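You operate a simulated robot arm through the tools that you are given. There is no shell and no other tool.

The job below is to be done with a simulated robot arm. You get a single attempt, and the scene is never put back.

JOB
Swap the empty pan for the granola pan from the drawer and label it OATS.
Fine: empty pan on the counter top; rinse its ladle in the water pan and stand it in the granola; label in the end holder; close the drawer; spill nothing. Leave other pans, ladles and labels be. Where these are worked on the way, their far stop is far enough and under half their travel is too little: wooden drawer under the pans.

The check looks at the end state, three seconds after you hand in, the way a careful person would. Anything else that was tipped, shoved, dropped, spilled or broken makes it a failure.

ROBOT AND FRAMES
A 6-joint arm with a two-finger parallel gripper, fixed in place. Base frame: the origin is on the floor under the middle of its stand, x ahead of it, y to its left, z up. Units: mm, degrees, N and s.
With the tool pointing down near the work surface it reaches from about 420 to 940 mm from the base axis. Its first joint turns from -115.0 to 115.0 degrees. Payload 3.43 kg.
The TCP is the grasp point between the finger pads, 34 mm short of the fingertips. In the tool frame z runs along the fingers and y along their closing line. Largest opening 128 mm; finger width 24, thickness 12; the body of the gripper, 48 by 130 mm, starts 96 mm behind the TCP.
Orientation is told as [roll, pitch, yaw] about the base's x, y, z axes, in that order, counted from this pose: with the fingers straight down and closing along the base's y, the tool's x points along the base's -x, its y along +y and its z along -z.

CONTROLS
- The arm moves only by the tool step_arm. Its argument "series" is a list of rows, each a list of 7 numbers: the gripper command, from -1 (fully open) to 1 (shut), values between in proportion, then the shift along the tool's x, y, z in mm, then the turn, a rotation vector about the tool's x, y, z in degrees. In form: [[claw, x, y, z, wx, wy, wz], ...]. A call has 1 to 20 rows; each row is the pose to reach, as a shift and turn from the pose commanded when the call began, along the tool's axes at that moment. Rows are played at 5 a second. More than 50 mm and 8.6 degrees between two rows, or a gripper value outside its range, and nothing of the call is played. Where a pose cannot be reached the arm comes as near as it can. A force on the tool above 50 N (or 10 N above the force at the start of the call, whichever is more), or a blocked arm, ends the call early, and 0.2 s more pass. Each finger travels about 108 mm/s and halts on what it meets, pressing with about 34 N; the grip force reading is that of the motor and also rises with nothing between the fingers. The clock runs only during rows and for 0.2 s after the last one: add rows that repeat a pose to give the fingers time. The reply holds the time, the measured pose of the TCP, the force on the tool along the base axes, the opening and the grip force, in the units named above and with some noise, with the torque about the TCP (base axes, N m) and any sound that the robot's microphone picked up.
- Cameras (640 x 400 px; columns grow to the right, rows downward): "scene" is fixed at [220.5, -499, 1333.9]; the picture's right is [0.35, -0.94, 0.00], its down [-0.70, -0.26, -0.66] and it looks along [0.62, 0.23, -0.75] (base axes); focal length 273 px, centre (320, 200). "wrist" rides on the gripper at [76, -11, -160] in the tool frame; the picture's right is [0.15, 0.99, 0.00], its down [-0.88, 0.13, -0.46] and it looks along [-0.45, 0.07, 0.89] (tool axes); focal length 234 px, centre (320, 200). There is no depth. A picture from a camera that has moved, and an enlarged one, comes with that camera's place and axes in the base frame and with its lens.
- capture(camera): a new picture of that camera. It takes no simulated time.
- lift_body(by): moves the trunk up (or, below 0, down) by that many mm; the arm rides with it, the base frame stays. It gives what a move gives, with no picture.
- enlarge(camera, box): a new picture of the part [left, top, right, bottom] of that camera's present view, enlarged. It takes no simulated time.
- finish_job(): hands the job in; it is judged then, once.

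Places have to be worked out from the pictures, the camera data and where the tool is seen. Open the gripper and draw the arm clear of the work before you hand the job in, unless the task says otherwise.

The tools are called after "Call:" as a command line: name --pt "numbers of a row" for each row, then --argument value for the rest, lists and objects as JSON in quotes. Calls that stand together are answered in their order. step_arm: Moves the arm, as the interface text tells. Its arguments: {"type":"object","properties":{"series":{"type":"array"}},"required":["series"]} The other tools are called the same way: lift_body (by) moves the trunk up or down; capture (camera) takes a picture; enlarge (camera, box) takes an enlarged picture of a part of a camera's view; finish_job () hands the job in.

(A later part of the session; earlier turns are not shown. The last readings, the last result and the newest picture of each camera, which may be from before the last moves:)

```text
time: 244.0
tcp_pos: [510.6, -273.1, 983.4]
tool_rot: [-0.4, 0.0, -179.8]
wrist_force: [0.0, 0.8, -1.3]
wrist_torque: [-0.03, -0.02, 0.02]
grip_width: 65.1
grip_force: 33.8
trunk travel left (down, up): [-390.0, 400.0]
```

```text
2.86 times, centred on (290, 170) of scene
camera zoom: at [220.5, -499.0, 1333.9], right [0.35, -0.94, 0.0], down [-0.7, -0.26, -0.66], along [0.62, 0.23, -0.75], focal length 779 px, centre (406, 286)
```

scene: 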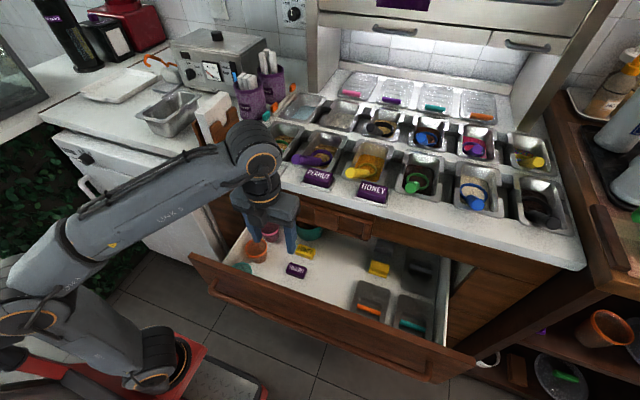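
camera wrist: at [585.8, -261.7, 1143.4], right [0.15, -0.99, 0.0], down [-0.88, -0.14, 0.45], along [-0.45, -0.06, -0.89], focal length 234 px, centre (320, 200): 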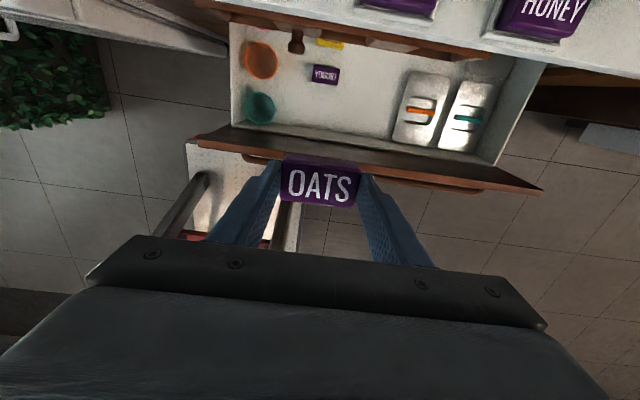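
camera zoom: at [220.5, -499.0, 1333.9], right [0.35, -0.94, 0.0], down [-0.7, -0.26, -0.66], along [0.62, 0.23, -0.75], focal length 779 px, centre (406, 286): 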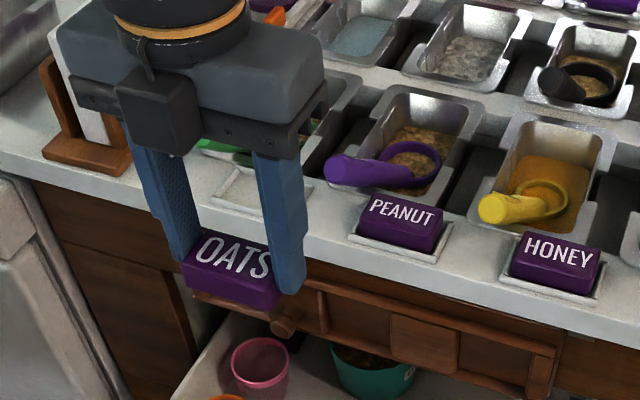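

OATS is held facing correctly. I move so the camera looks straight down on the empty end holder to locate it precisely.

Call:
step_arm --pt "1 30 -25 0 0 0 0" --pt "1 60 -50 0 0 0 0" --pt "1 90 -74 0 0 0 0" --pt "1 90 -74 0 0 0 0"

Call:
capture --camera "wrist"

Call:
enlarge --camera "wrist" --box '[270, 40, 390, 130]'

Call:
enlarge --camera "wrist" --box '[260, 140, 380, 220]'

```text
time: 245.0
tcp_pos: [598.8, -197.4, 985.5]
tool_rot: [-0.3, 0.0, -179.7]
wrist_force: [-0.4, 1.2, 0.0]
wrist_torque: [0.06, 0.01, -0.01]
grip_width: 64.7
grip_force: 34.0
trunk travel left (down, up): [-390.0, 400.0]
```

```text
taken
camera wrist: at [673.8, -185.7, 1146.2], right [0.15, -0.99, -0.01], down [-0.88, -0.14, 0.45], along [-0.45, -0.06, -0.89], focal length 234 px, centre (320, 200)
```

wrist: 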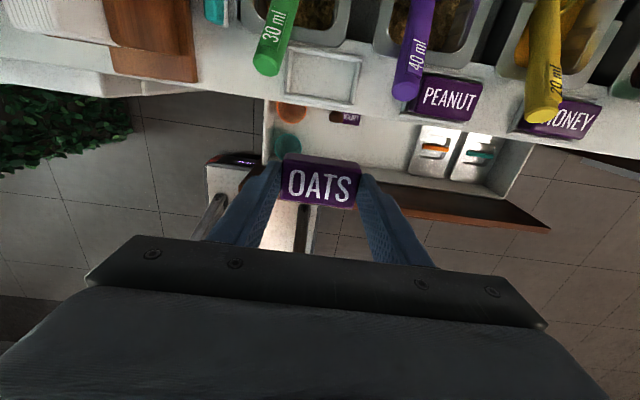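

```text
4.44 times, centred on (330, 85) of wrist
camera zoom: at [673.8, -185.7, 1146.2], right [0.15, -0.99, -0.01], down [-0.88, -0.14, 0.45], along [-0.45, -0.06, -0.89], focal length 1041 px, centre (276, 711)
```

zoom: 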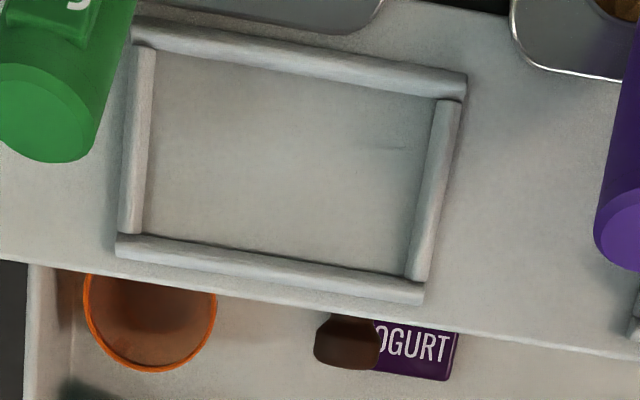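

```text
5.00 times, centred on (320, 180) of wrist
camera zoom: at [673.8, -185.7, 1146.2], right [0.15, -0.99, -0.01], down [-0.88, -0.14, 0.45], along [-0.45, -0.06, -0.89], focal length 1171 px, centre (320, 300)
```

zoom: 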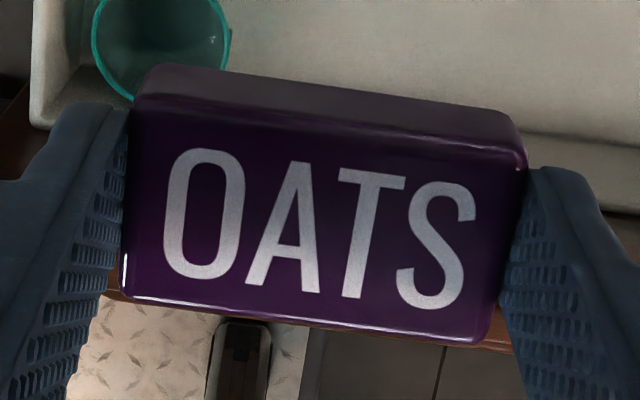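

Important: with this grip the left finger would hit the green ladle's handle at the holder. I'll set the label on free counter space at the far left and re-grip it front-to-back instead.

Call:
step_arm --pt "1 -40 0 0 0 0 0" --pt "1 -40 -46 0 0 0 0" --pt "1 -40 -92 0 0 0 0" --pt "1 -40 -138 0 0 0 0" --pt "1 -40 -184 0 0 0 0" --pt "1 -40 -230 0 0 0 0" --pt "1 -40 -276 0 0 0 0" --pt "1 -40 -322 0 0 0 0" --pt "1 -40 -368 0 0 0 0" --pt "1 -40 -414 0 0 0 0" --pt "1 -40 -460 0 0 0 0" --pt "1 -40 -506 0 0 0 0" --pt "1 0 -520 0 0 0 0" --pt "1 45 -520 0 0 0 0" --pt "1 91 -520 0 0 0 0"

Call:
capture --camera "wrist"

Call:
capture --camera "scene"

```text
time: 248.2
tcp_pos: [688.4, 114.9, 916.7]
tool_rot: [-9.2, 2.5, -168.8]
wrist_force: [-1.2, -0.3, 1.0]
wrist_torque: [-0.03, -0.03, 0.03]
grip_width: 64.8
grip_force: 34.1
out of reach, approached as far as the arm can: row 5, 6, 7, 8, 9, 10, 11, 12, 13, 14, 15
trunk travel left (down, up): [-390.0, 400.0]
```

```text
taken
camera wrist: at [757.7, 114.3, 1079.7], right [0.34, -0.93, -0.15], down [-0.84, -0.37, 0.39], along [-0.42, -0.01, -0.91], focal length 234 px, centre (320, 200)
```

wrist: 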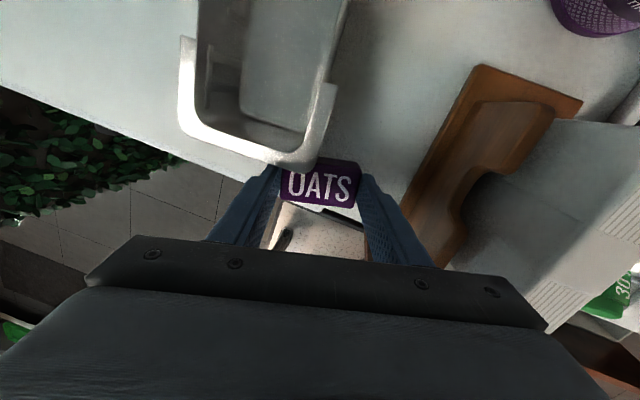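

```text
taken
```

scene: 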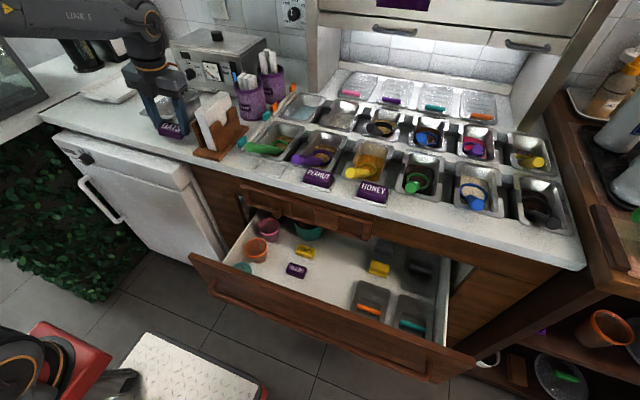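

The wrist-yaw limit was reached and the arm dipped close to the empty pan. I raise the trunk at once and check.

Call:
lift_body --by 80

Call:
enlarge --camera "scene" --box '[100, 50, 260, 170]'

Call:
capture --camera "wrist"

```text
time: 249.3
tcp_pos: [702.4, 108.7, 998.2]
tool_rot: [-9.2, 2.3, -168.9]
wrist_force: [-0.5, -0.3, -0.2]
wrist_torque: [0.02, -0.01, 0.0]
grip_width: 65.1
grip_force: 33.4
trunk travel left (down, up): [-470.0, 320.0]
```

```text
3.33 times, centred on (180, 110) of scene
camera zoom: at [220.5, -499.0, 1333.9], right [0.35, -0.94, 0.0], down [-0.7, -0.26, -0.66], along [0.62, 0.23, -0.75], focal length 909 px, centre (787, 500)
```

zoom: 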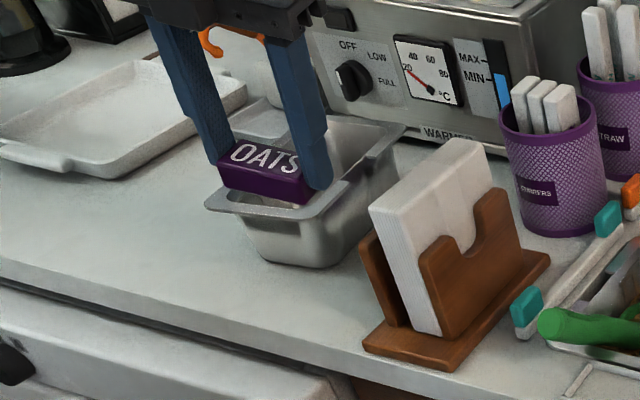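

```text
taken
camera wrist: at [771.8, 107.8, 1161.6], right [0.34, -0.93, -0.15], down [-0.84, -0.37, 0.39], along [-0.42, -0.01, -0.91], focal length 234 px, centre (320, 200)
```

wrist: 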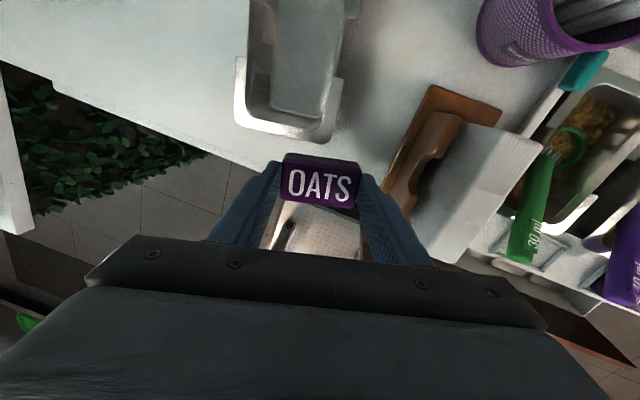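

Everything is still in place and the label is held. I rotate the tool away from its yaw limit (to −90°) and level it.

Call:
step_arm --pt "1 0 0 -5 0 0 -8" --pt "1 0 0 -10 0 0 -16" --pt "1 0 0 -15 0 0 -24" --pt "1 0 0 -20 0 0 -32" --pt "1 0 0 -20 0 0 -40" --pt "1 0 0 -20 0 0 -48" --pt "1 0 0 -20 0 0 -56" --pt "1 0 0 -20 0 0 -64" --pt "1 0 0 -20 0 0 -72" --pt "1 0 0 -20 0 0 -79"

Call:
step_arm --pt "1 0 0 0 0 -4 0" --pt "1 0 0 0 0 -9.4 0" --pt "1 0 0 0 0 -9.4 0"

```text
time: 251.5
tcp_pos: [702.4, 103.6, 1018.4]
tool_rot: [0.6, 9.3, -89.4]
wrist_force: [0.2, -0.2, -0.5]
wrist_torque: [0.04, -0.01, 0.04]
grip_width: 64.5
grip_force: 33.9
trunk travel left (down, up): [-470.0, 320.0]
```

```text
time: 252.3
tcp_pos: [701.4, 104.1, 1017.6]
tool_rot: [0.6, 0.0, -89.6]
wrist_force: [-0.5, -0.2, 0.0]
wrist_torque: [0.0, 0.0, 0.0]
grip_width: 65.0
grip_force: 34.1
trunk travel left (down, up): [-470.0, 320.0]
```

Level at yaw −90°. I carry the label over to the clear counter at y≈330.

Call:
step_arm --pt "1 40 0 0 0 0 0" --pt "1 80 0 0 0 0 0" --pt "1 120 0 0 0 0 0" --pt "1 160 0 0 0 0 0" --pt "1 200 0 0 0 0 0" --pt "1 228 0 0 0 0 0" --pt "1 228 0 0 0 0 0"

Call:
capture --camera "wrist"

Call:
capture --camera "scene"

```text
time: 253.9
tcp_pos: [701.3, 332.6, 1019.8]
tool_rot: [0.6, 0.0, -89.6]
wrist_force: [-0.6, -0.3, -0.5]
wrist_torque: [-0.01, 0.01, 0.03]
grip_width: 65.0
grip_force: 34.2
trunk travel left (down, up): [-470.0, 320.0]
```

```text
taken
camera wrist: at [687.7, 408.5, 1180.5], right [0.99, 0.15, 0.01], down [0.13, -0.88, 0.46], along [0.08, -0.45, -0.89], focal length 234 px, centre (320, 200)
```

wrist: 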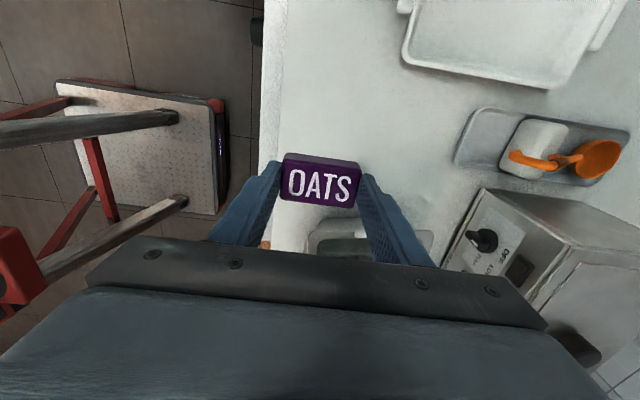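

```text
taken
```

scene: 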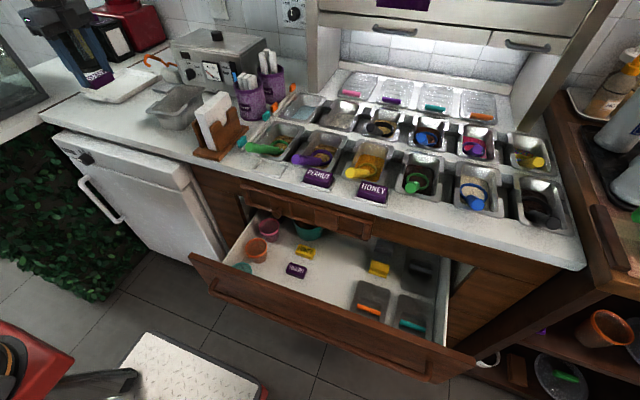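

The counter below is free. I lower the trunk 90 mm and then set the label down gently.

Call:
lift_body --by -95

Call:
step_arm --pt "1 0 0 4 0 0 0" --pt "1 0 0 8 0 0 0" --pt "1 0 0 12 0 0 0" --pt "1 0 0 15 0 0 0" --pt "1 0 0 18 0 0 0"

Call:
enlarge --camera "scene" --box '[40, 40, 160, 130]'

```text
time: 255.2
tcp_pos: [699.4, 331.7, 925.4]
tool_rot: [0.6, 0.0, -89.8]
wrist_force: [0.3, 0.5, -0.4]
wrist_torque: [-0.01, -0.03, 0.04]
grip_width: 64.8
grip_force: 33.7
trunk travel left (down, up): [-375.0, 415.0]
```

```text
time: 256.4
tcp_pos: [700.9, 332.6, 906.4]
tool_rot: [0.7, 0.1, -89.7]
wrist_force: [-0.5, 0.2, 0.1]
wrist_torque: [0.01, -0.01, -0.02]
grip_width: 64.8
grip_force: 34.1
trunk travel left (down, up): [-375.0, 415.0]
```

```text
4.44 times, centred on (100, 85) of scene
camera zoom: at [220.5, -499.0, 1333.9], right [0.35, -0.94, 0.0], down [-0.7, -0.26, -0.66], along [0.62, 0.23, -0.75], focal length 1212 px, centre (1298, 711)
```

zoom: 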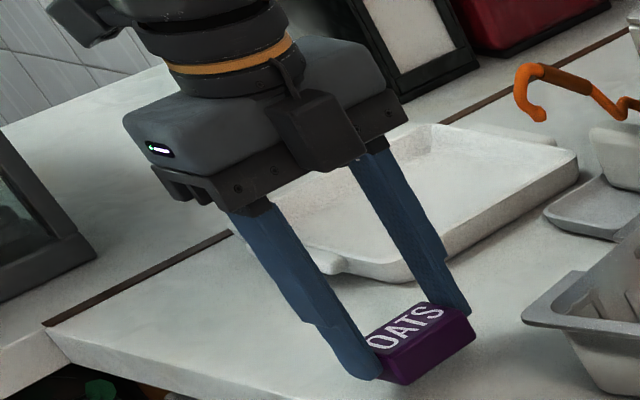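

Call:
step_arm --pt "1 0 0 1.5 0 0 0" --pt "1 0 0 3 0 0 0" --pt "1 0 0 4.5 0 0 0" --pt "1 0 0 6 0 0 0"

```text
time: 257.4
tcp_pos: [700.6, 332.4, 900.8]
tool_rot: [0.6, 0.1, -89.7]
wrist_force: [0.8, -0.4, -0.3]
wrist_torque: [0.01, -0.01, 0.03]
grip_width: 64.9
grip_force: 33.4
trunk travel left (down, up): [-375.0, 415.0]
```

Call:
step_arm --pt "1 0 0 1.5 0 0 0" --pt "1 0 0 3 0 0 0" --pt "1 0 0 4.5 0 0 0"

Call:
enlarge --camera "scene" --box '[40, 40, 160, 130]'

```text
time: 258.2
tcp_pos: [700.8, 332.5, 895.3]
tool_rot: [0.6, 0.1, -89.7]
wrist_force: [0.0, 0.8, 0.1]
wrist_torque: [0.02, 0.01, 0.01]
grip_width: 65.0
grip_force: 33.5
trunk travel left (down, up): [-375.0, 415.0]
```

```text
4.44 times, centred on (100, 85) of scene
camera zoom: at [220.5, -499.0, 1333.9], right [0.35, -0.94, 0.0], down [-0.7, -0.26, -0.66], along [0.62, 0.23, -0.75], focal length 1212 px, centre (1298, 711)
```

zoom: 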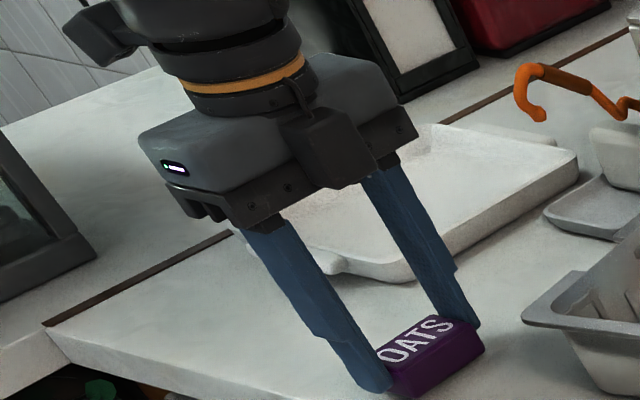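

Call:
step_arm --pt "1 0 0 1.5 0 0 0" --pt "1 0 0 3 0 0 0" --pt "1 0 0 4 0 0 0"

```text
time: 259.0
tcp_pos: [702.0, 332.4, 893.2]
tool_rot: [0.7, 0.2, -89.8]
wrist_force: [1.0, -0.6, 10.8]
wrist_torque: [-0.13, 0.31, 0.05]
grip_width: 64.8
grip_force: 33.8
trunk travel left (down, up): [-375.0, 415.0]
```

Contact: the label rests on the counter. I open and rise.

Call:
step_arm --pt "1 0 0 -1.5 0 0 0" --pt "-0.1 0 0 -1.5 0 0 0" --pt "-0.25 0 0 -1.5 0 0 0" --pt "-0.25 0 0 -12 0 0 0" --pt "-0.25 0 0 -30 0 0 0" --pt "-0.25 0 0 -60 0 0 0"

Call:
capture --camera "wrist"

Call:
enlarge --camera "wrist" --box '[260, 120, 380, 230]'

```text
time: 260.4
tcp_pos: [698.9, 332.1, 951.0]
tool_rot: [0.6, 0.0, -89.7]
wrist_force: [0.4, -0.5, 0.4]
wrist_torque: [-0.03, 0.02, 0.04]
grip_width: 79.9
grip_force: 0.1
trunk travel left (down, up): [-375.0, 415.0]
```

```text
taken
camera wrist: at [684.9, 408.5, 1111.5], right [0.99, 0.15, 0.01], down [0.13, -0.88, 0.46], along [0.08, -0.45, -0.89], focal length 234 px, centre (320, 200)
```

wrist: 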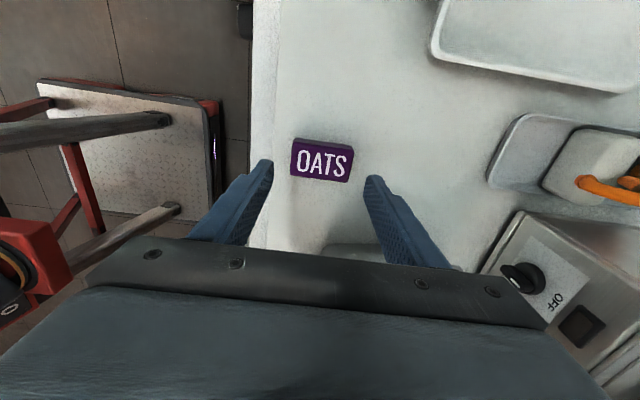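

```text
3.64 times, centred on (320, 175) of wrist
camera zoom: at [684.9, 408.5, 1111.5], right [0.99, 0.15, 0.01], down [0.13, -0.88, 0.46], along [0.08, -0.45, -0.89], focal length 852 px, centre (320, 291)
```

zoom: 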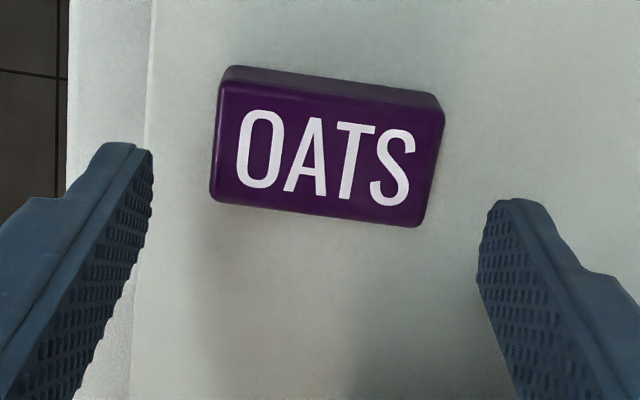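

The label lies flat (65 × 36.5 mm). I rotate the gripper to yaw 0 to grip it across its short side.

Call:
step_arm --pt "-0.25 0 0 0 0 0 -8.2" --pt "-0.25 0 0 0 0 0 -16.4" --pt "-0.25 0 0 0 0 0 -24.6" --pt "-0.25 0 0 0 0 0 -32.8" --pt "-0.25 0 0 0 0 0 -41" --pt "-0.25 0 0 0 0 0 -49.2" --pt "-0.25 0 0 0 0 0 -57.4" --pt "-0.25 0 0 0 0 0 -65.6" --pt "0 0 0 0 0 0 -73.8" --pt "0.2 0 0 0 0 0 -82" --pt "0.2 0 0 0 0 0 -89.8"

Call:
enlarge --camera "wrist" --box '[250, 110, 390, 240]'

```text
time: 262.8
tcp_pos: [700.0, 332.9, 951.7]
tool_rot: [-0.1, -0.6, 0.3]
wrist_force: [-0.2, 0.2, 0.8]
wrist_torque: [-0.01, -0.02, 0.01]
grip_width: 51.3
grip_force: 0.1
trunk travel left (down, up): [-375.0, 415.0]
```

```text
3.08 times, centred on (320, 175) of wrist
camera zoom: at [622.2, 322.0, 1110.5], right [-0.15, 0.99, 0.0], down [0.88, 0.13, 0.47], along [0.46, 0.07, -0.89], focal length 720 px, centre (320, 277)
```

zoom: 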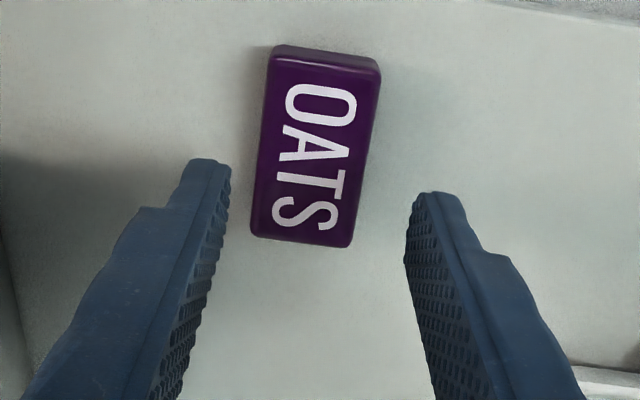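

Call:
step_arm --pt "0.2 -1 -2.7 15 0 0.6 0" --pt "0.2 -1 -2.7 30 0 0.6 0" --pt "0.2 -1 -2.7 45 0 0.6 0" --pt "0.2 -1 -2.7 54 0 0.6 0" --pt "0.2 -1 -2.7 58 0 0.6 0" --pt "0.3 -1 -2.7 58 0 0.6 0" --pt "0.5 -1 -2.7 58 0 0.6 0" --pt "1 -1 -2.7 58 0 0.6 0" --pt "1 -1 -2.7 58 0 0.6 0"

Call:
enlarge --camera "wrist" --box '[250, 110, 390, 240]'

Call:
enlarge --camera "scene" --box '[40, 40, 160, 130]'

```text
time: 264.8
tcp_pos: [701.2, 330.0, 894.8]
tool_rot: [0.1, 0.0, 0.1]
wrist_force: [-0.5, 0.2, -0.3]
wrist_torque: [-0.01, -0.03, 0.02]
grip_width: 37.0
grip_force: 34.2
trunk travel left (down, up): [-375.0, 415.0]
```

```text
3.08 times, centred on (320, 175) of wrist
camera zoom: at [625.2, 319.9, 1054.0], right [-0.15, 0.99, 0.0], down [0.88, 0.13, 0.46], along [0.45, 0.07, -0.89], focal length 720 px, centre (320, 277)
```

zoom: 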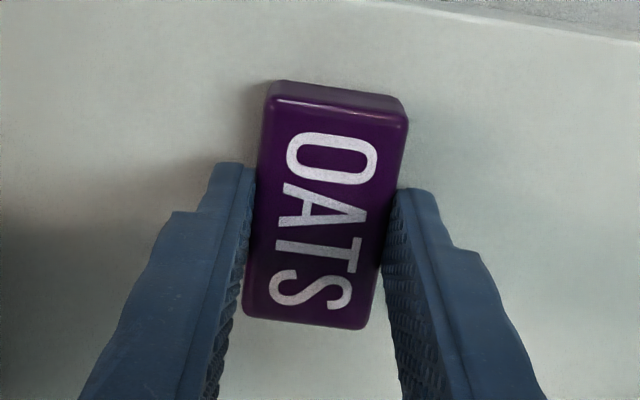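

```text
4.44 times, centred on (100, 85) of scene
camera zoom: at [220.5, -499.0, 1333.9], right [0.35, -0.94, 0.0], down [-0.7, -0.26, -0.66], along [0.62, 0.23, -0.75], focal length 1212 px, centre (1298, 711)
```

zoom: 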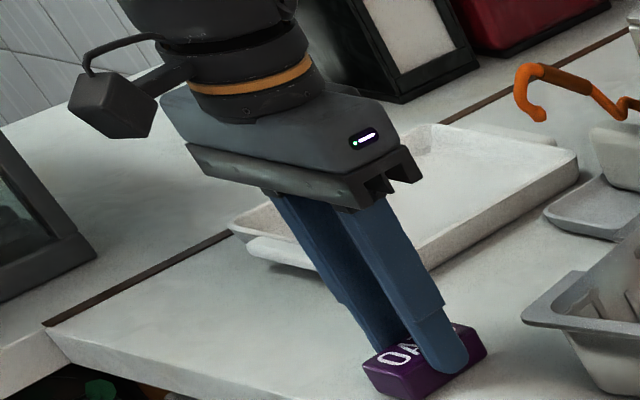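

Gripped across 37 mm. I lift, and rotate to yaw −90° so that the label's orientation becomes right for the holder.

Call:
step_arm --pt "1 0 0 -10 0 0 0" --pt "1 0 0 -30 0 0 0" --pt "1 0 0 -55 0 0 8.2" --pt "1 0 0 -80 0 0 16.4" --pt "1 0 0 -100 0 0 24.6" --pt "1 0 0 -100 0 0 32.8" --pt "1 0 0 -100 0 0 41" --pt "1 0 0 -100 0 0 49.2" --pt "1 0 0 -100 0 0 57.4" --pt "1 0 0 -100 0 0 65.6" --pt "1 0 0 -100 0 0 73.8" --pt "1 0 0 -100 0 0 82" --pt "1 0 0 -100 0 0 90.1"

Call:
capture --camera "wrist"

```text
time: 267.6
tcp_pos: [700.3, 329.2, 993.6]
tool_rot: [0.0, -0.1, -90.1]
wrist_force: [-0.9, 0.2, -0.7]
wrist_torque: [-0.02, -0.03, 0.02]
grip_width: 37.0
grip_force: 33.3
trunk travel left (down, up): [-375.0, 415.0]
```

```text
taken
camera wrist: at [690.1, 406.5, 1152.7], right [0.99, 0.14, 0.0], down [0.13, -0.88, 0.46], along [0.07, -0.45, -0.89], focal length 234 px, centre (320, 200)
```

wrist: 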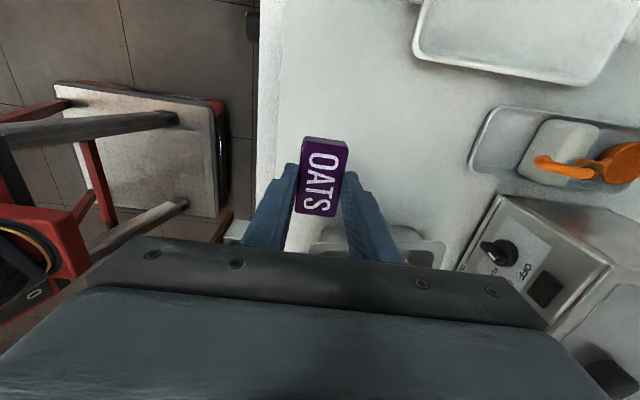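

Orientation is right (text tops toward the back). I move in front of the counter back to the right, toward the holder.

Call:
step_arm --pt "1 0 -45 0 0 0 0" --pt "1 0 -90 0 0 0 0" --pt "1 -45 -95 0 0 0 0" --pt "1 -90 -95 0 0 0 0" --pt "1 -135 -95 0 0 0 0" --pt "1 -180 -95 0 0 0 0" --pt "1 -225 -95 0 0 0 0" --pt "1 -270 -95 0 0 0 0" --pt "1 -315 -95 0 0 0 0" --pt "1 -360 -95 0 0 0 0" --pt "1 -405 -95 0 0 0 0" --pt "1 -450 -95 0 0 0 0" --pt "1 -495 -95 0 0 0 0" --pt "1 -540 -95 0 0 0 0" --pt "1 -580 -95 0 0 0 0"

Call:
step_arm --pt "1 0 40 0 0 0 0" --pt "1 0 75 0 0 0 0" --pt "1 0 75 0 0 0 0"

Call:
capture --camera "wrist"

Call:
enlarge --camera "wrist" --box '[270, 40, 390, 130]'

```text
time: 270.8
tcp_pos: [607.6, -251.2, 993.0]
tool_rot: [0.1, -0.1, -89.9]
wrist_force: [0.4, 1.5, 0.4]
wrist_torque: [-0.05, -0.05, 0.01]
grip_width: 37.0
grip_force: 33.6
trunk travel left (down, up): [-375.0, 415.0]
```

```text
time: 271.6
tcp_pos: [680.0, -251.1, 994.8]
tool_rot: [0.0, 0.0, -90.0]
wrist_force: [-0.2, 0.3, -0.3]
wrist_torque: [0.0, -0.01, -0.01]
grip_width: 36.8
grip_force: 33.9
trunk travel left (down, up): [-375.0, 415.0]
```

```text
taken
camera wrist: at [668.2, -175.3, 1153.3], right [0.99, 0.15, 0.0], down [0.13, -0.88, 0.46], along [0.07, -0.45, -0.89], focal length 234 px, centre (320, 200)
```

wrist: 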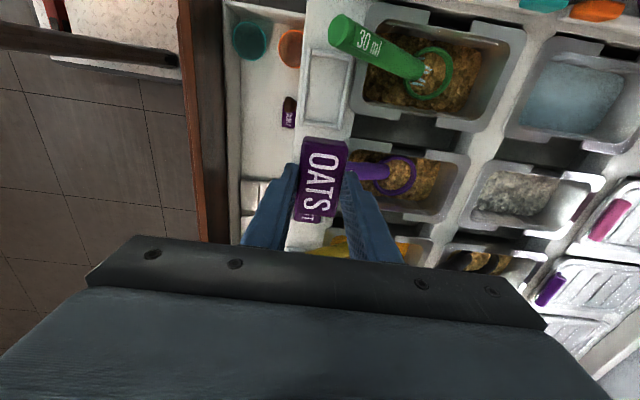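

```text
4.44 times, centred on (330, 85) of wrist
camera zoom: at [668.2, -175.3, 1153.3], right [0.99, 0.15, 0.0], down [0.13, -0.88, 0.46], along [0.07, -0.45, -0.89], focal length 1041 px, centre (276, 711)
```

zoom: 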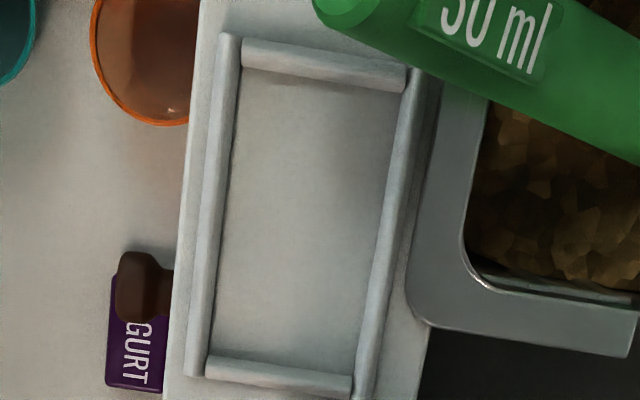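

Call:
enlarge --camera "wrist" --box '[270, 120, 380, 230]'

```text
3.64 times, centred on (325, 175) of wrist
camera zoom: at [668.2, -175.3, 1153.3], right [0.99, 0.15, 0.0], down [0.13, -0.88, 0.46], along [0.07, -0.45, -0.89], focal length 852 px, centre (302, 291)
```

zoom: 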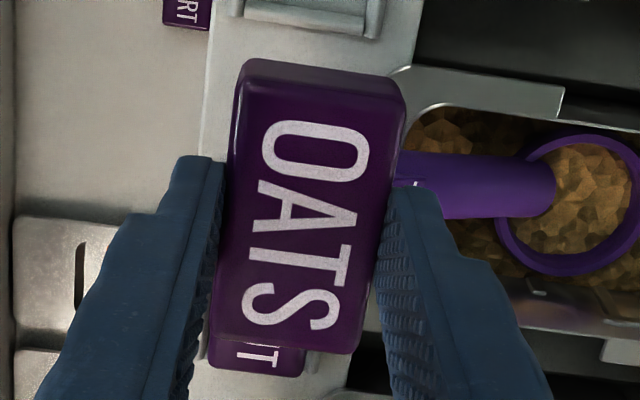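

Holder interior 68 × 41.5 mm, label 65 × 37 mm. I shift the label over the holder and lower to just above it.

Call:
step_arm --pt "1 25 -1.5 0 0 0 0" --pt "1 50 -3 0 0 0 0" --pt "1 67.4 -3.9 0 0 0 0" --pt "1 67.4 -3.9 30 0 0 0" --pt "1 67.4 -3.9 60 0 0 0" --pt "1 67.4 -3.9 78 0 0 0" --pt "1 67.4 -3.9 78 0 0 0"

Call:
enlarge --camera "wrist" --box '[260, 110, 390, 230]'

Call:
enlarge --camera "scene" --box '[225, 130, 315, 195]'

```text
time: 273.2
tcp_pos: [678.9, -185.4, 915.4]
tool_rot: [0.0, 0.1, -89.9]
wrist_force: [0.5, 0.3, -0.9]
wrist_torque: [-0.05, -0.02, -0.01]
grip_width: 36.9
grip_force: 34.5
trunk travel left (down, up): [-375.0, 415.0]
```

```text
3.33 times, centred on (325, 170) of wrist
camera zoom: at [666.6, -109.7, 1075.2], right [0.99, 0.15, 0.0], down [0.13, -0.88, 0.46], along [0.07, -0.45, -0.89], focal length 781 px, centre (303, 300)
```

zoom: 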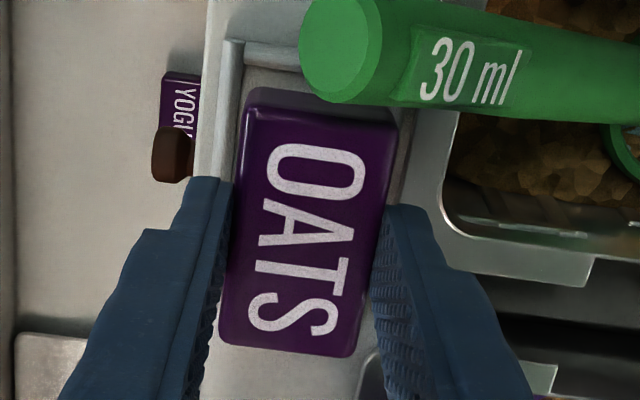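

```text
6.15 times, centred on (270, 162) of scene
camera zoom: at [220.5, -499.0, 1333.9], right [0.35, -0.94, 0.0], down [-0.7, -0.26, -0.66], along [0.62, 0.23, -0.75], focal length 1678 px, centre (628, 431)
```

zoom: 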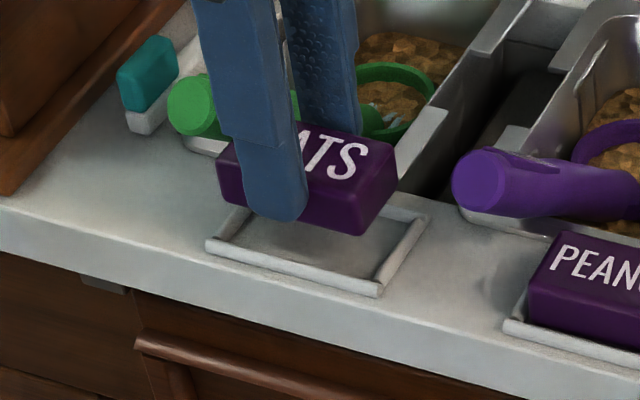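

Alignment over the holder is within ~1 mm. I nudge 0.6 mm forward and lower the label into the holder slowly.

Call:
step_arm --pt "1 0.1 -0.6 4 0 0 0" --pt "1 0.1 -0.6 8 0 0 0" --pt "1 0.1 -0.6 11 0 0 0" --pt "1 0.1 -0.6 13 0 0 0"

Call:
enlarge --camera "wrist" --box '[260, 110, 390, 230]'

Call:
enlarge --camera "scene" --box '[235, 140, 305, 190]'

```text
time: 274.2
tcp_pos: [678.0, -183.5, 901.7]
tool_rot: [0.0, -0.1, -90.1]
wrist_force: [-0.5, 0.4, -1.1]
wrist_torque: [0.01, 0.02, -0.02]
grip_width: 36.8
grip_force: 33.9
trunk travel left (down, up): [-375.0, 415.0]
```

```text
3.33 times, centred on (325, 170) of wrist
camera zoom: at [666.5, -107.8, 1061.7], right [0.99, 0.15, 0.0], down [0.13, -0.88, 0.46], along [0.07, -0.45, -0.89], focal length 781 px, centre (303, 300)
```

zoom: 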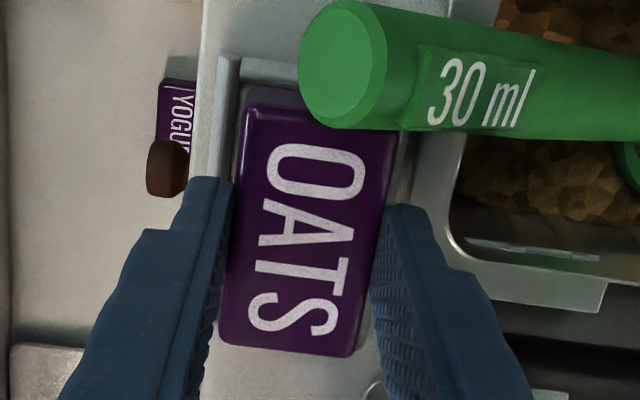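

```text
8.00 times, centred on (270, 165) of scene
camera zoom: at [220.5, -499.0, 1333.9], right [0.35, -0.94, 0.0], down [-0.7, -0.26, -0.66], along [0.62, 0.23, -0.75], focal length 2182 px, centre (720, 480)
```

zoom: 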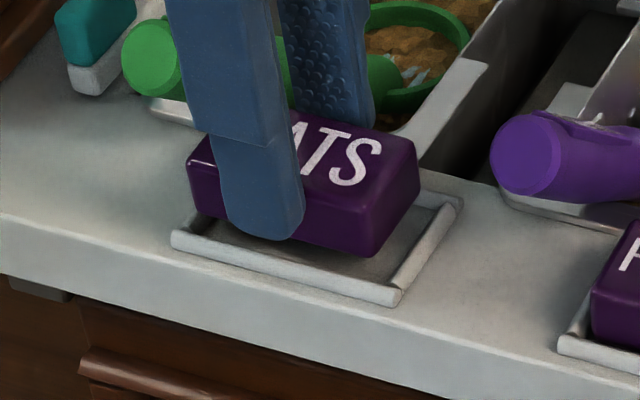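

The label is just above the frame; I continue down in 1.5 mm steps watching the force.

Call:
step_arm --pt "1 0 0 1.5 0 0 0" --pt "1 0 0 3 0 0 0" --pt "1 0 0 3 0 0 0"

Call:
enlarge --camera "scene" --box '[235, 140, 305, 190]'

Call:
enlarge --camera "wrist" --box '[285, 120, 345, 170]'

```text
time: 275.0
tcp_pos: [677.4, -183.4, 899.0]
tool_rot: [0.1, 0.0, -89.9]
wrist_force: [0.1, -1.2, 4.3]
wrist_torque: [0.14, 0.0, -0.03]
grip_width: 36.8
grip_force: 34.0
trunk travel left (down, up): [-375.0, 415.0]
```

```text
8.00 times, centred on (270, 165) of scene
camera zoom: at [220.5, -499.0, 1333.9], right [0.35, -0.94, 0.0], down [-0.7, -0.26, -0.66], along [0.62, 0.23, -0.75], focal length 2182 px, centre (720, 480)
```

zoom: 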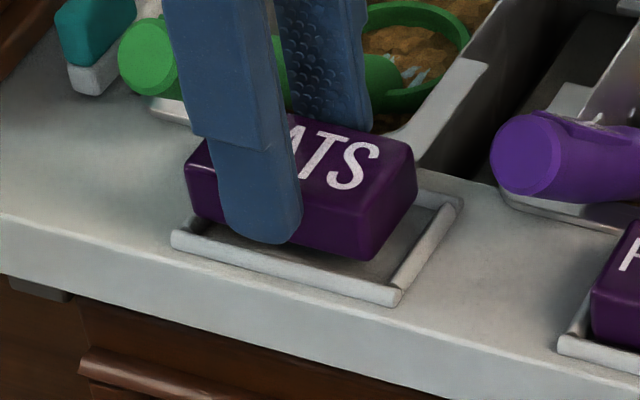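

```text
8.00 times, centred on (315, 145) of wrist
camera zoom: at [666.3, -106.5, 1059.6], right [0.99, 0.15, 0.0], down [0.13, -0.88, 0.46], along [0.07, -0.45, -0.89], focal length 1873 px, centre (360, 640)
```

zoom: 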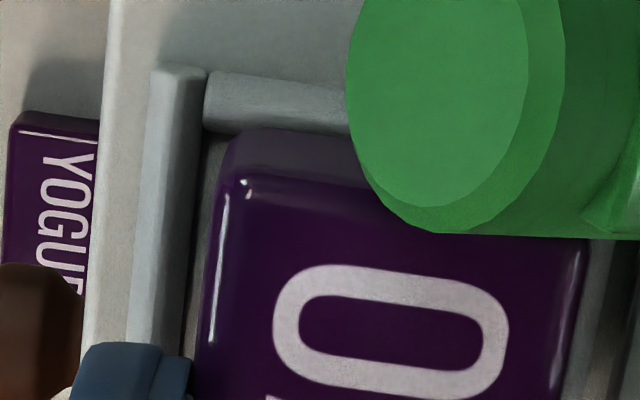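

Contact at the label's left end (torque shows +33 mm in y): it touches the left bar. I raise 2.5 mm, shift 2.5 mm to the right, and lower again.

Call:
step_arm --pt "1 0 0 -2.5 0 0 0" --pt "1 -2.5 0 -2.5 0 0 0" --pt "1 -2.5 0 0 0 0 0" --pt "1 -2.5 0 1 0 0 0" --pt "1 -2.5 0 2 0 0 0" --pt "1 -2.5 0 2 0 0 0"

Call:
enlarge --camera "scene" --box '[235, 140, 305, 190]'

```text
time: 276.4
tcp_pos: [677.5, -184.7, 897.8]
tool_rot: [0.0, 0.0, -90.0]
wrist_force: [0.4, -0.3, 0.1]
wrist_torque: [-0.02, -0.04, 0.01]
grip_width: 36.8
grip_force: 34.1
trunk travel left (down, up): [-375.0, 415.0]
```

```text
8.00 times, centred on (270, 165) of scene
camera zoom: at [220.5, -499.0, 1333.9], right [0.35, -0.94, 0.0], down [-0.7, -0.26, -0.66], along [0.62, 0.23, -0.75], focal length 2182 px, centre (720, 480)
```

zoom: 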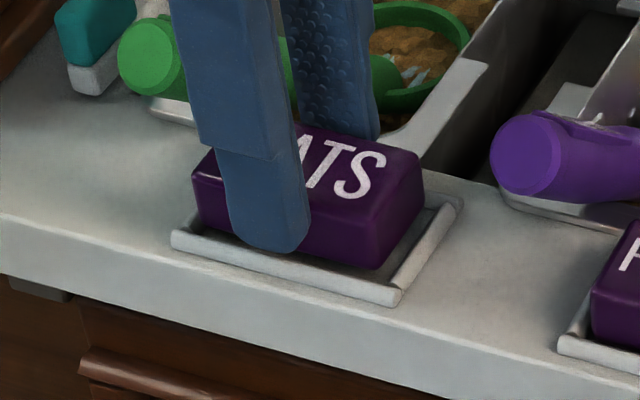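

It passed the bar. I continue lowering.

Call:
step_arm --pt "1 0 0 1 0 0 0" --pt "1 0 0 2 0 0 0" --pt "1 0 0 2.5 0 0 0"

Call:
enlarge --camera "scene" --box '[235, 140, 305, 190]'

Call:
enlarge --camera "wrist" --box '[260, 110, 390, 230]'

```text
time: 277.2
tcp_pos: [677.2, -186.0, 894.3]
tool_rot: [0.0, 0.0, -90.0]
wrist_force: [-0.2, -2.4, 0.9]
wrist_torque: [-0.07, -0.01, -0.03]
grip_width: 37.0
grip_force: 33.6
trunk travel left (down, up): [-375.0, 415.0]
```

```text
8.00 times, centred on (270, 165) of scene
camera zoom: at [220.5, -499.0, 1333.9], right [0.35, -0.94, 0.0], down [-0.7, -0.26, -0.66], along [0.62, 0.23, -0.75], focal length 2182 px, centre (720, 480)
```

zoom: 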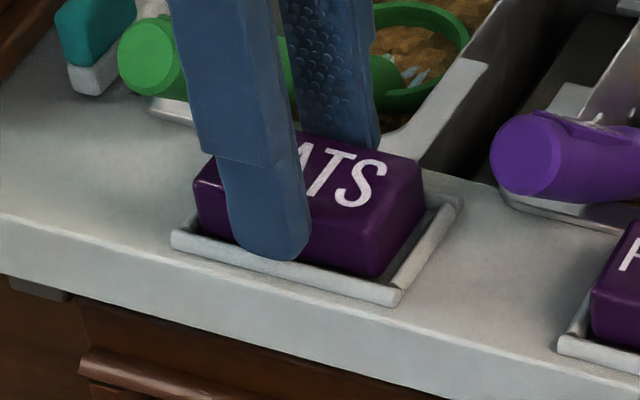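

```text
3.33 times, centred on (325, 170) of wrist
camera zoom: at [665.3, -109.3, 1054.3], right [0.99, 0.15, 0.0], down [0.13, -0.88, 0.46], along [0.07, -0.45, -0.89], focal length 781 px, centre (303, 300)
```

zoom: 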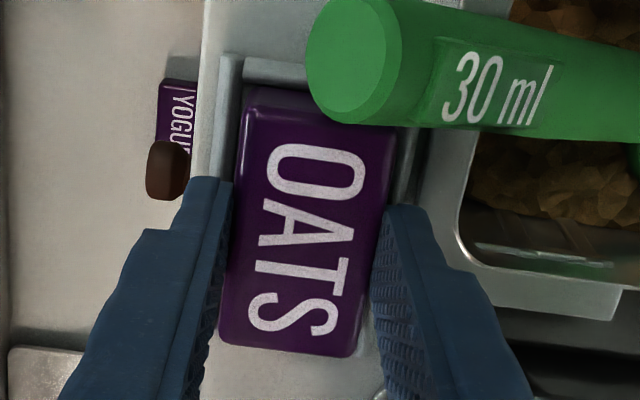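

Call:
step_arm --pt "1 -0.5 0 1 0 0 0" --pt "1 -0.5 0 2 0 0 0" --pt "1 -0.5 0 2 0 0 0"

```text
time: 278.0
tcp_pos: [678.2, -185.1, 893.3]
tool_rot: [0.1, -0.1, -90.0]
wrist_force: [-2.4, 0.5, 9.6]
wrist_torque: [-0.22, 0.12, -0.02]
grip_width: 36.6
grip_force: 33.8
trunk travel left (down, up): [-375.0, 415.0]
```

The label is seated (Fz ≈ 10 N at the expected height). I release with a small opening and rise.

Call:
step_arm --pt "1 -0.5 0 -0.8 0 0 0" --pt "0.35 -0.5 0 -0.8 0 0 0" --pt "0.28 -0.5 0 -0.8 0 0 0" --pt "0.28 -0.5 0 -8 0 0 0" --pt "0.28 -0.5 0 -25 0 0 0" --pt "0.28 -0.5 0 -50 0 0 0" --pt "0.28 -0.5 0 -85 0 0 0"

Call:
enlarge --camera "scene" --box '[235, 130, 345, 200]'

Call:
enlarge --camera "wrist" --box '[260, 90, 390, 210]'

```text
time: 279.6
tcp_pos: [677.6, -185.6, 976.7]
tool_rot: [0.0, 0.0, -90.0]
wrist_force: [0.2, 0.5, -0.8]
wrist_torque: [-0.02, 0.0, -0.02]
grip_width: 46.0
grip_force: 0.1
trunk travel left (down, up): [-375.0, 415.0]
```

```text
5.71 times, centred on (290, 165) of scene
camera zoom: at [220.5, -499.0, 1333.9], right [0.35, -0.94, 0.0], down [-0.7, -0.26, -0.66], along [0.62, 0.23, -0.75], focal length 1558 px, centre (491, 400)
```

zoom: 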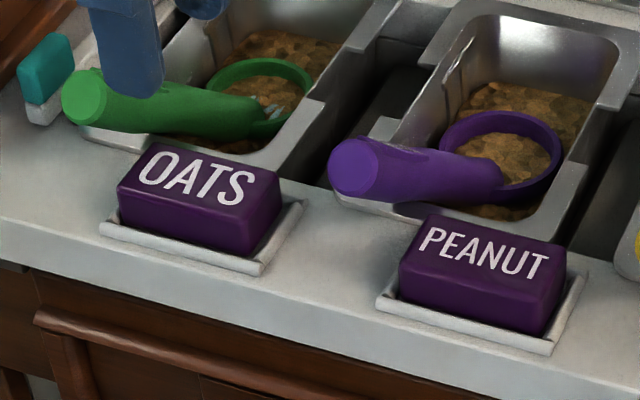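

```text
3.33 times, centred on (325, 150) of wrist
camera zoom: at [665.6, -109.2, 1136.9], right [0.99, 0.15, 0.0], down [0.13, -0.88, 0.45], along [0.07, -0.45, -0.89], focal length 781 px, centre (303, 367)
```

zoom: 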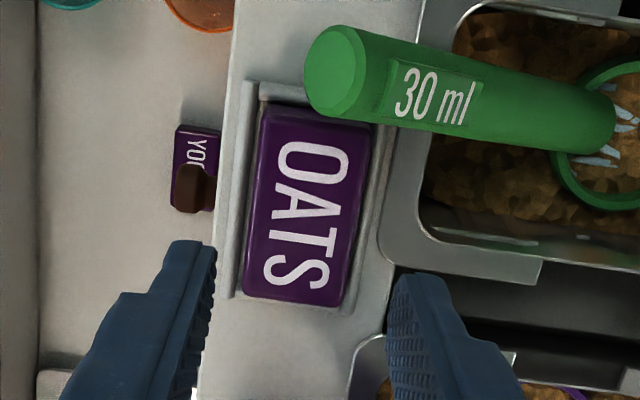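

OATS sits in the end holder just like PEANUT. Now I go to close the drawer: back off in front of the counter and over to the handle side.

Call:
step_arm --pt "0.28 0 -40 0 0 0 0" --pt "0.28 0 -80 0 0 0 0" --pt "0.28 0 -118 0 0 0 0" --pt "0.28 -40 -118 0 0 0 0" --pt "0.28 -80 -125 0 0 0 0" --pt "0.28 -120 -140 0 0 0 0" --pt "0.28 -155 -165 0 0 0 0" --pt "0.28 -185 -200 0 0 0 0" --pt "0.28 -205 -240 0 0 0 0" --pt "0.28 -215 -285 0 0 0 0" --pt "0.28 -219 -330 0 0 0 0" --pt "0.28 -219 -360 0 0 0 0"

Call:
lift_body --by -130

Call:
capture --camera "scene"

```text
time: 282.2
tcp_pos: [314.4, -404.8, 976.1]
tool_rot: [-0.1, -0.1, -89.9]
wrist_force: [-0.2, -1.0, -0.4]
wrist_torque: [0.03, 0.06, -0.01]
grip_width: 46.2
grip_force: 0.0
trunk travel left (down, up): [-375.0, 415.0]
```

```text
time: 283.8
tcp_pos: [317.8, -406.6, 847.1]
tool_rot: [0.0, 0.0, -90.1]
wrist_force: [0.7, 1.1, 0.3]
wrist_torque: [-0.01, 0.03, 0.01]
grip_width: 46.0
grip_force: 0.0
trunk travel left (down, up): [-245.0, 545.0]
```

```text
taken
```

scene: 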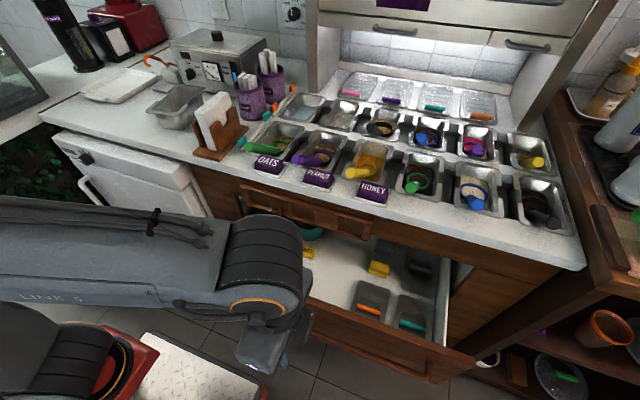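

I tilt the fingers forward for the handle grip.

Call:
step_arm --pt "0.25 0 0 0 -8 0 0" --pt "0.25 0 0 0 -16 0 0" --pt "0.25 0 0 0 -24 0 0" --pt "0.25 0 0 0 -32 0 0" --pt "0.25 0 0 0 -40 0 0" --pt "0.25 0 0 0 -48 0 0" --pt "0.25 0 0 0 -56 0 0" --pt "0.25 0 0 0 -60 0 0" --pt "0.25 0 0 0 -60 0 0"

Call:
capture --camera "wrist"

Call:
enlarge --camera "scene" --box '[90, 60, 250, 170]'

```text
time: 285.8
tcp_pos: [318.0, -406.0, 847.0]
tool_rot: [60.1, -0.1, -90.0]
wrist_force: [-0.2, -0.2, 1.0]
wrist_torque: [-0.02, 0.02, 0.0]
grip_width: 48.2
grip_force: 0.0
trunk travel left (down, up): [-245.0, 545.0]
```

```text
taken
camera wrist: at [173.5, -329.3, 917.5], right [0.49, 0.15, 0.86], down [-0.33, -0.88, 0.34], along [0.8, -0.45, -0.39], focal length 234 px, centre (320, 200)
```

wrist: 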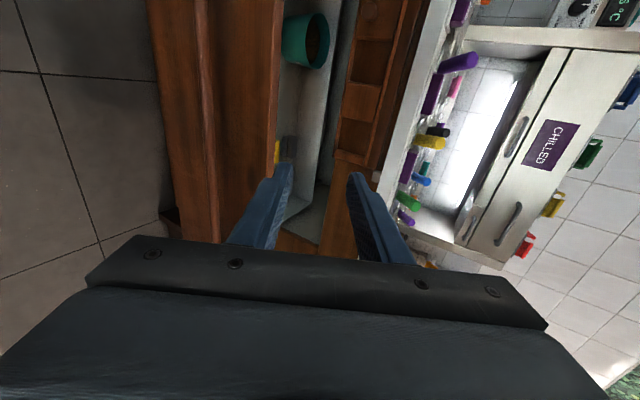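

```text
3.64 times, centred on (170, 115) of scene
camera zoom: at [220.5, -499.0, 1333.9], right [0.35, -0.94, 0.0], down [-0.7, -0.26, -0.66], along [0.62, 0.23, -0.75], focal length 992 px, centre (866, 509)
```

zoom: 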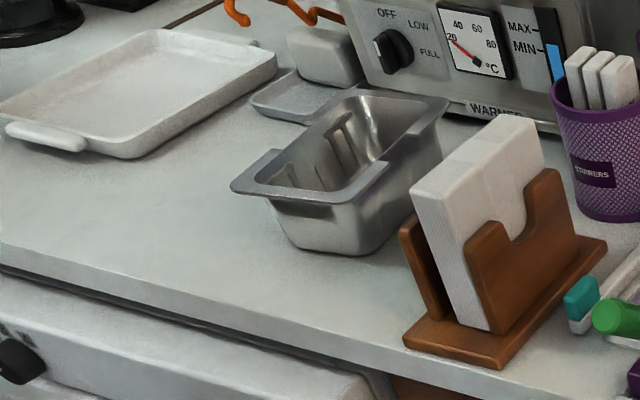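

The empty pan stands upright on the counter (slightly nudged, clear of everything). I lower to handle height in front of the drawer.

Call:
lift_body --by -120

Call:
step_arm --pt "0.25 0 -20 12 0 0 0" --pt "0.25 0 -40 23 0 0 0" --pt "0.25 0 -57 33 0 0 0" --pt "0.25 0 -57 33 0 0 0"

Call:
capture --camera "wrist"

Call:
capture --camera "scene"

```text
time: 287.3
tcp_pos: [318.5, -406.5, 727.2]
tool_rot: [60.1, 0.1, -90.0]
wrist_force: [0.2, 0.8, 0.8]
wrist_torque: [-0.02, -0.01, 0.03]
grip_width: 48.1
grip_force: 0.0
trunk travel left (down, up): [-125.0, 665.0]
```

```text
time: 288.3
tcp_pos: [317.1, -405.9, 660.6]
tool_rot: [60.0, 0.1, -90.0]
wrist_force: [1.2, 0.2, -0.3]
wrist_torque: [-0.01, 0.02, -0.02]
grip_width: 48.0
grip_force: 0.0
trunk travel left (down, up): [-125.0, 665.0]
```

```text
taken
camera wrist: at [172.6, -329.6, 731.1], right [0.49, 0.15, 0.86], down [-0.33, -0.88, 0.34], along [0.8, -0.45, -0.39], focal length 234 px, centre (320, 200)
```

wrist: 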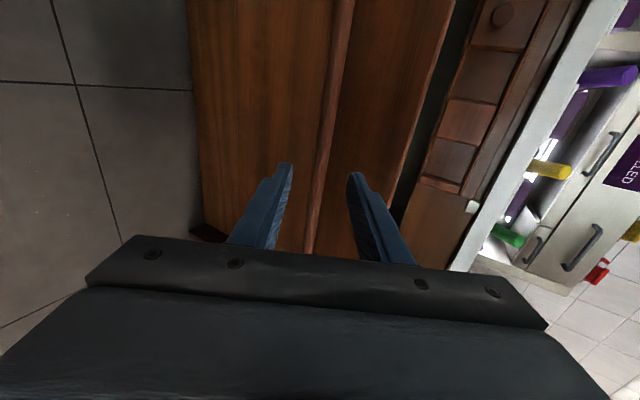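

```text
taken
```

scene: 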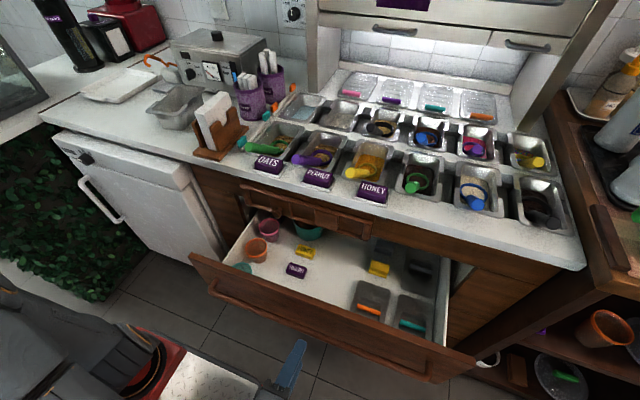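

The handle bar is centred between the fingers. I advance and close on it.

Call:
step_arm --pt "0.25 0 0.5 20 0 0 0" --pt "0.25 0 0.9 40 0 0 0" --pt "0.25 0 0.9 60 0 0 0" --pt "0.25 0 0.9 72 0 0 0" --pt "0.25 0 0.9 80 0 0 0" --pt "0.5 0 0.9 80 0 0 0" --pt "1 0 0.9 80 0 0 0" --pt "1 0 0.9 80 0 0 0"

Call:
enlarge --camera "wrist" --box '[220, 60, 460, 260]'

```text
time: 290.1
tcp_pos: [388.1, -406.3, 622.1]
tool_rot: [60.0, 0.0, -89.9]
wrist_force: [2.0, -0.7, 3.3]
wrist_torque: [-0.1, -0.09, -0.17]
grip_width: 16.4
grip_force: 44.9
trunk travel left (down, up): [-125.0, 665.0]
```

```text
2.00 times, centred on (340, 160) of wrist
camera zoom: at [243.4, -330.3, 692.0], right [0.49, 0.15, 0.86], down [-0.33, -0.88, 0.34], along [0.8, -0.45, -0.39], focal length 468 px, centre (280, 280)
```

zoom: 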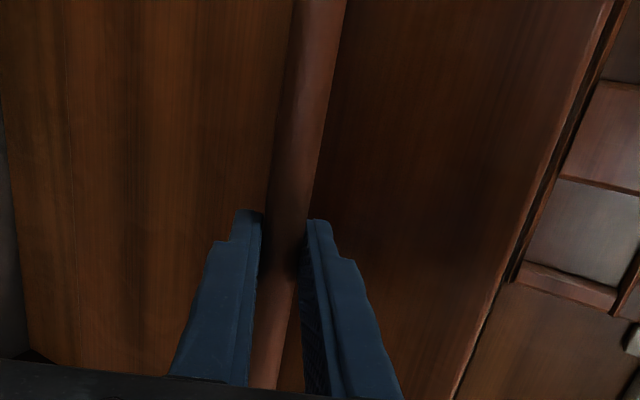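

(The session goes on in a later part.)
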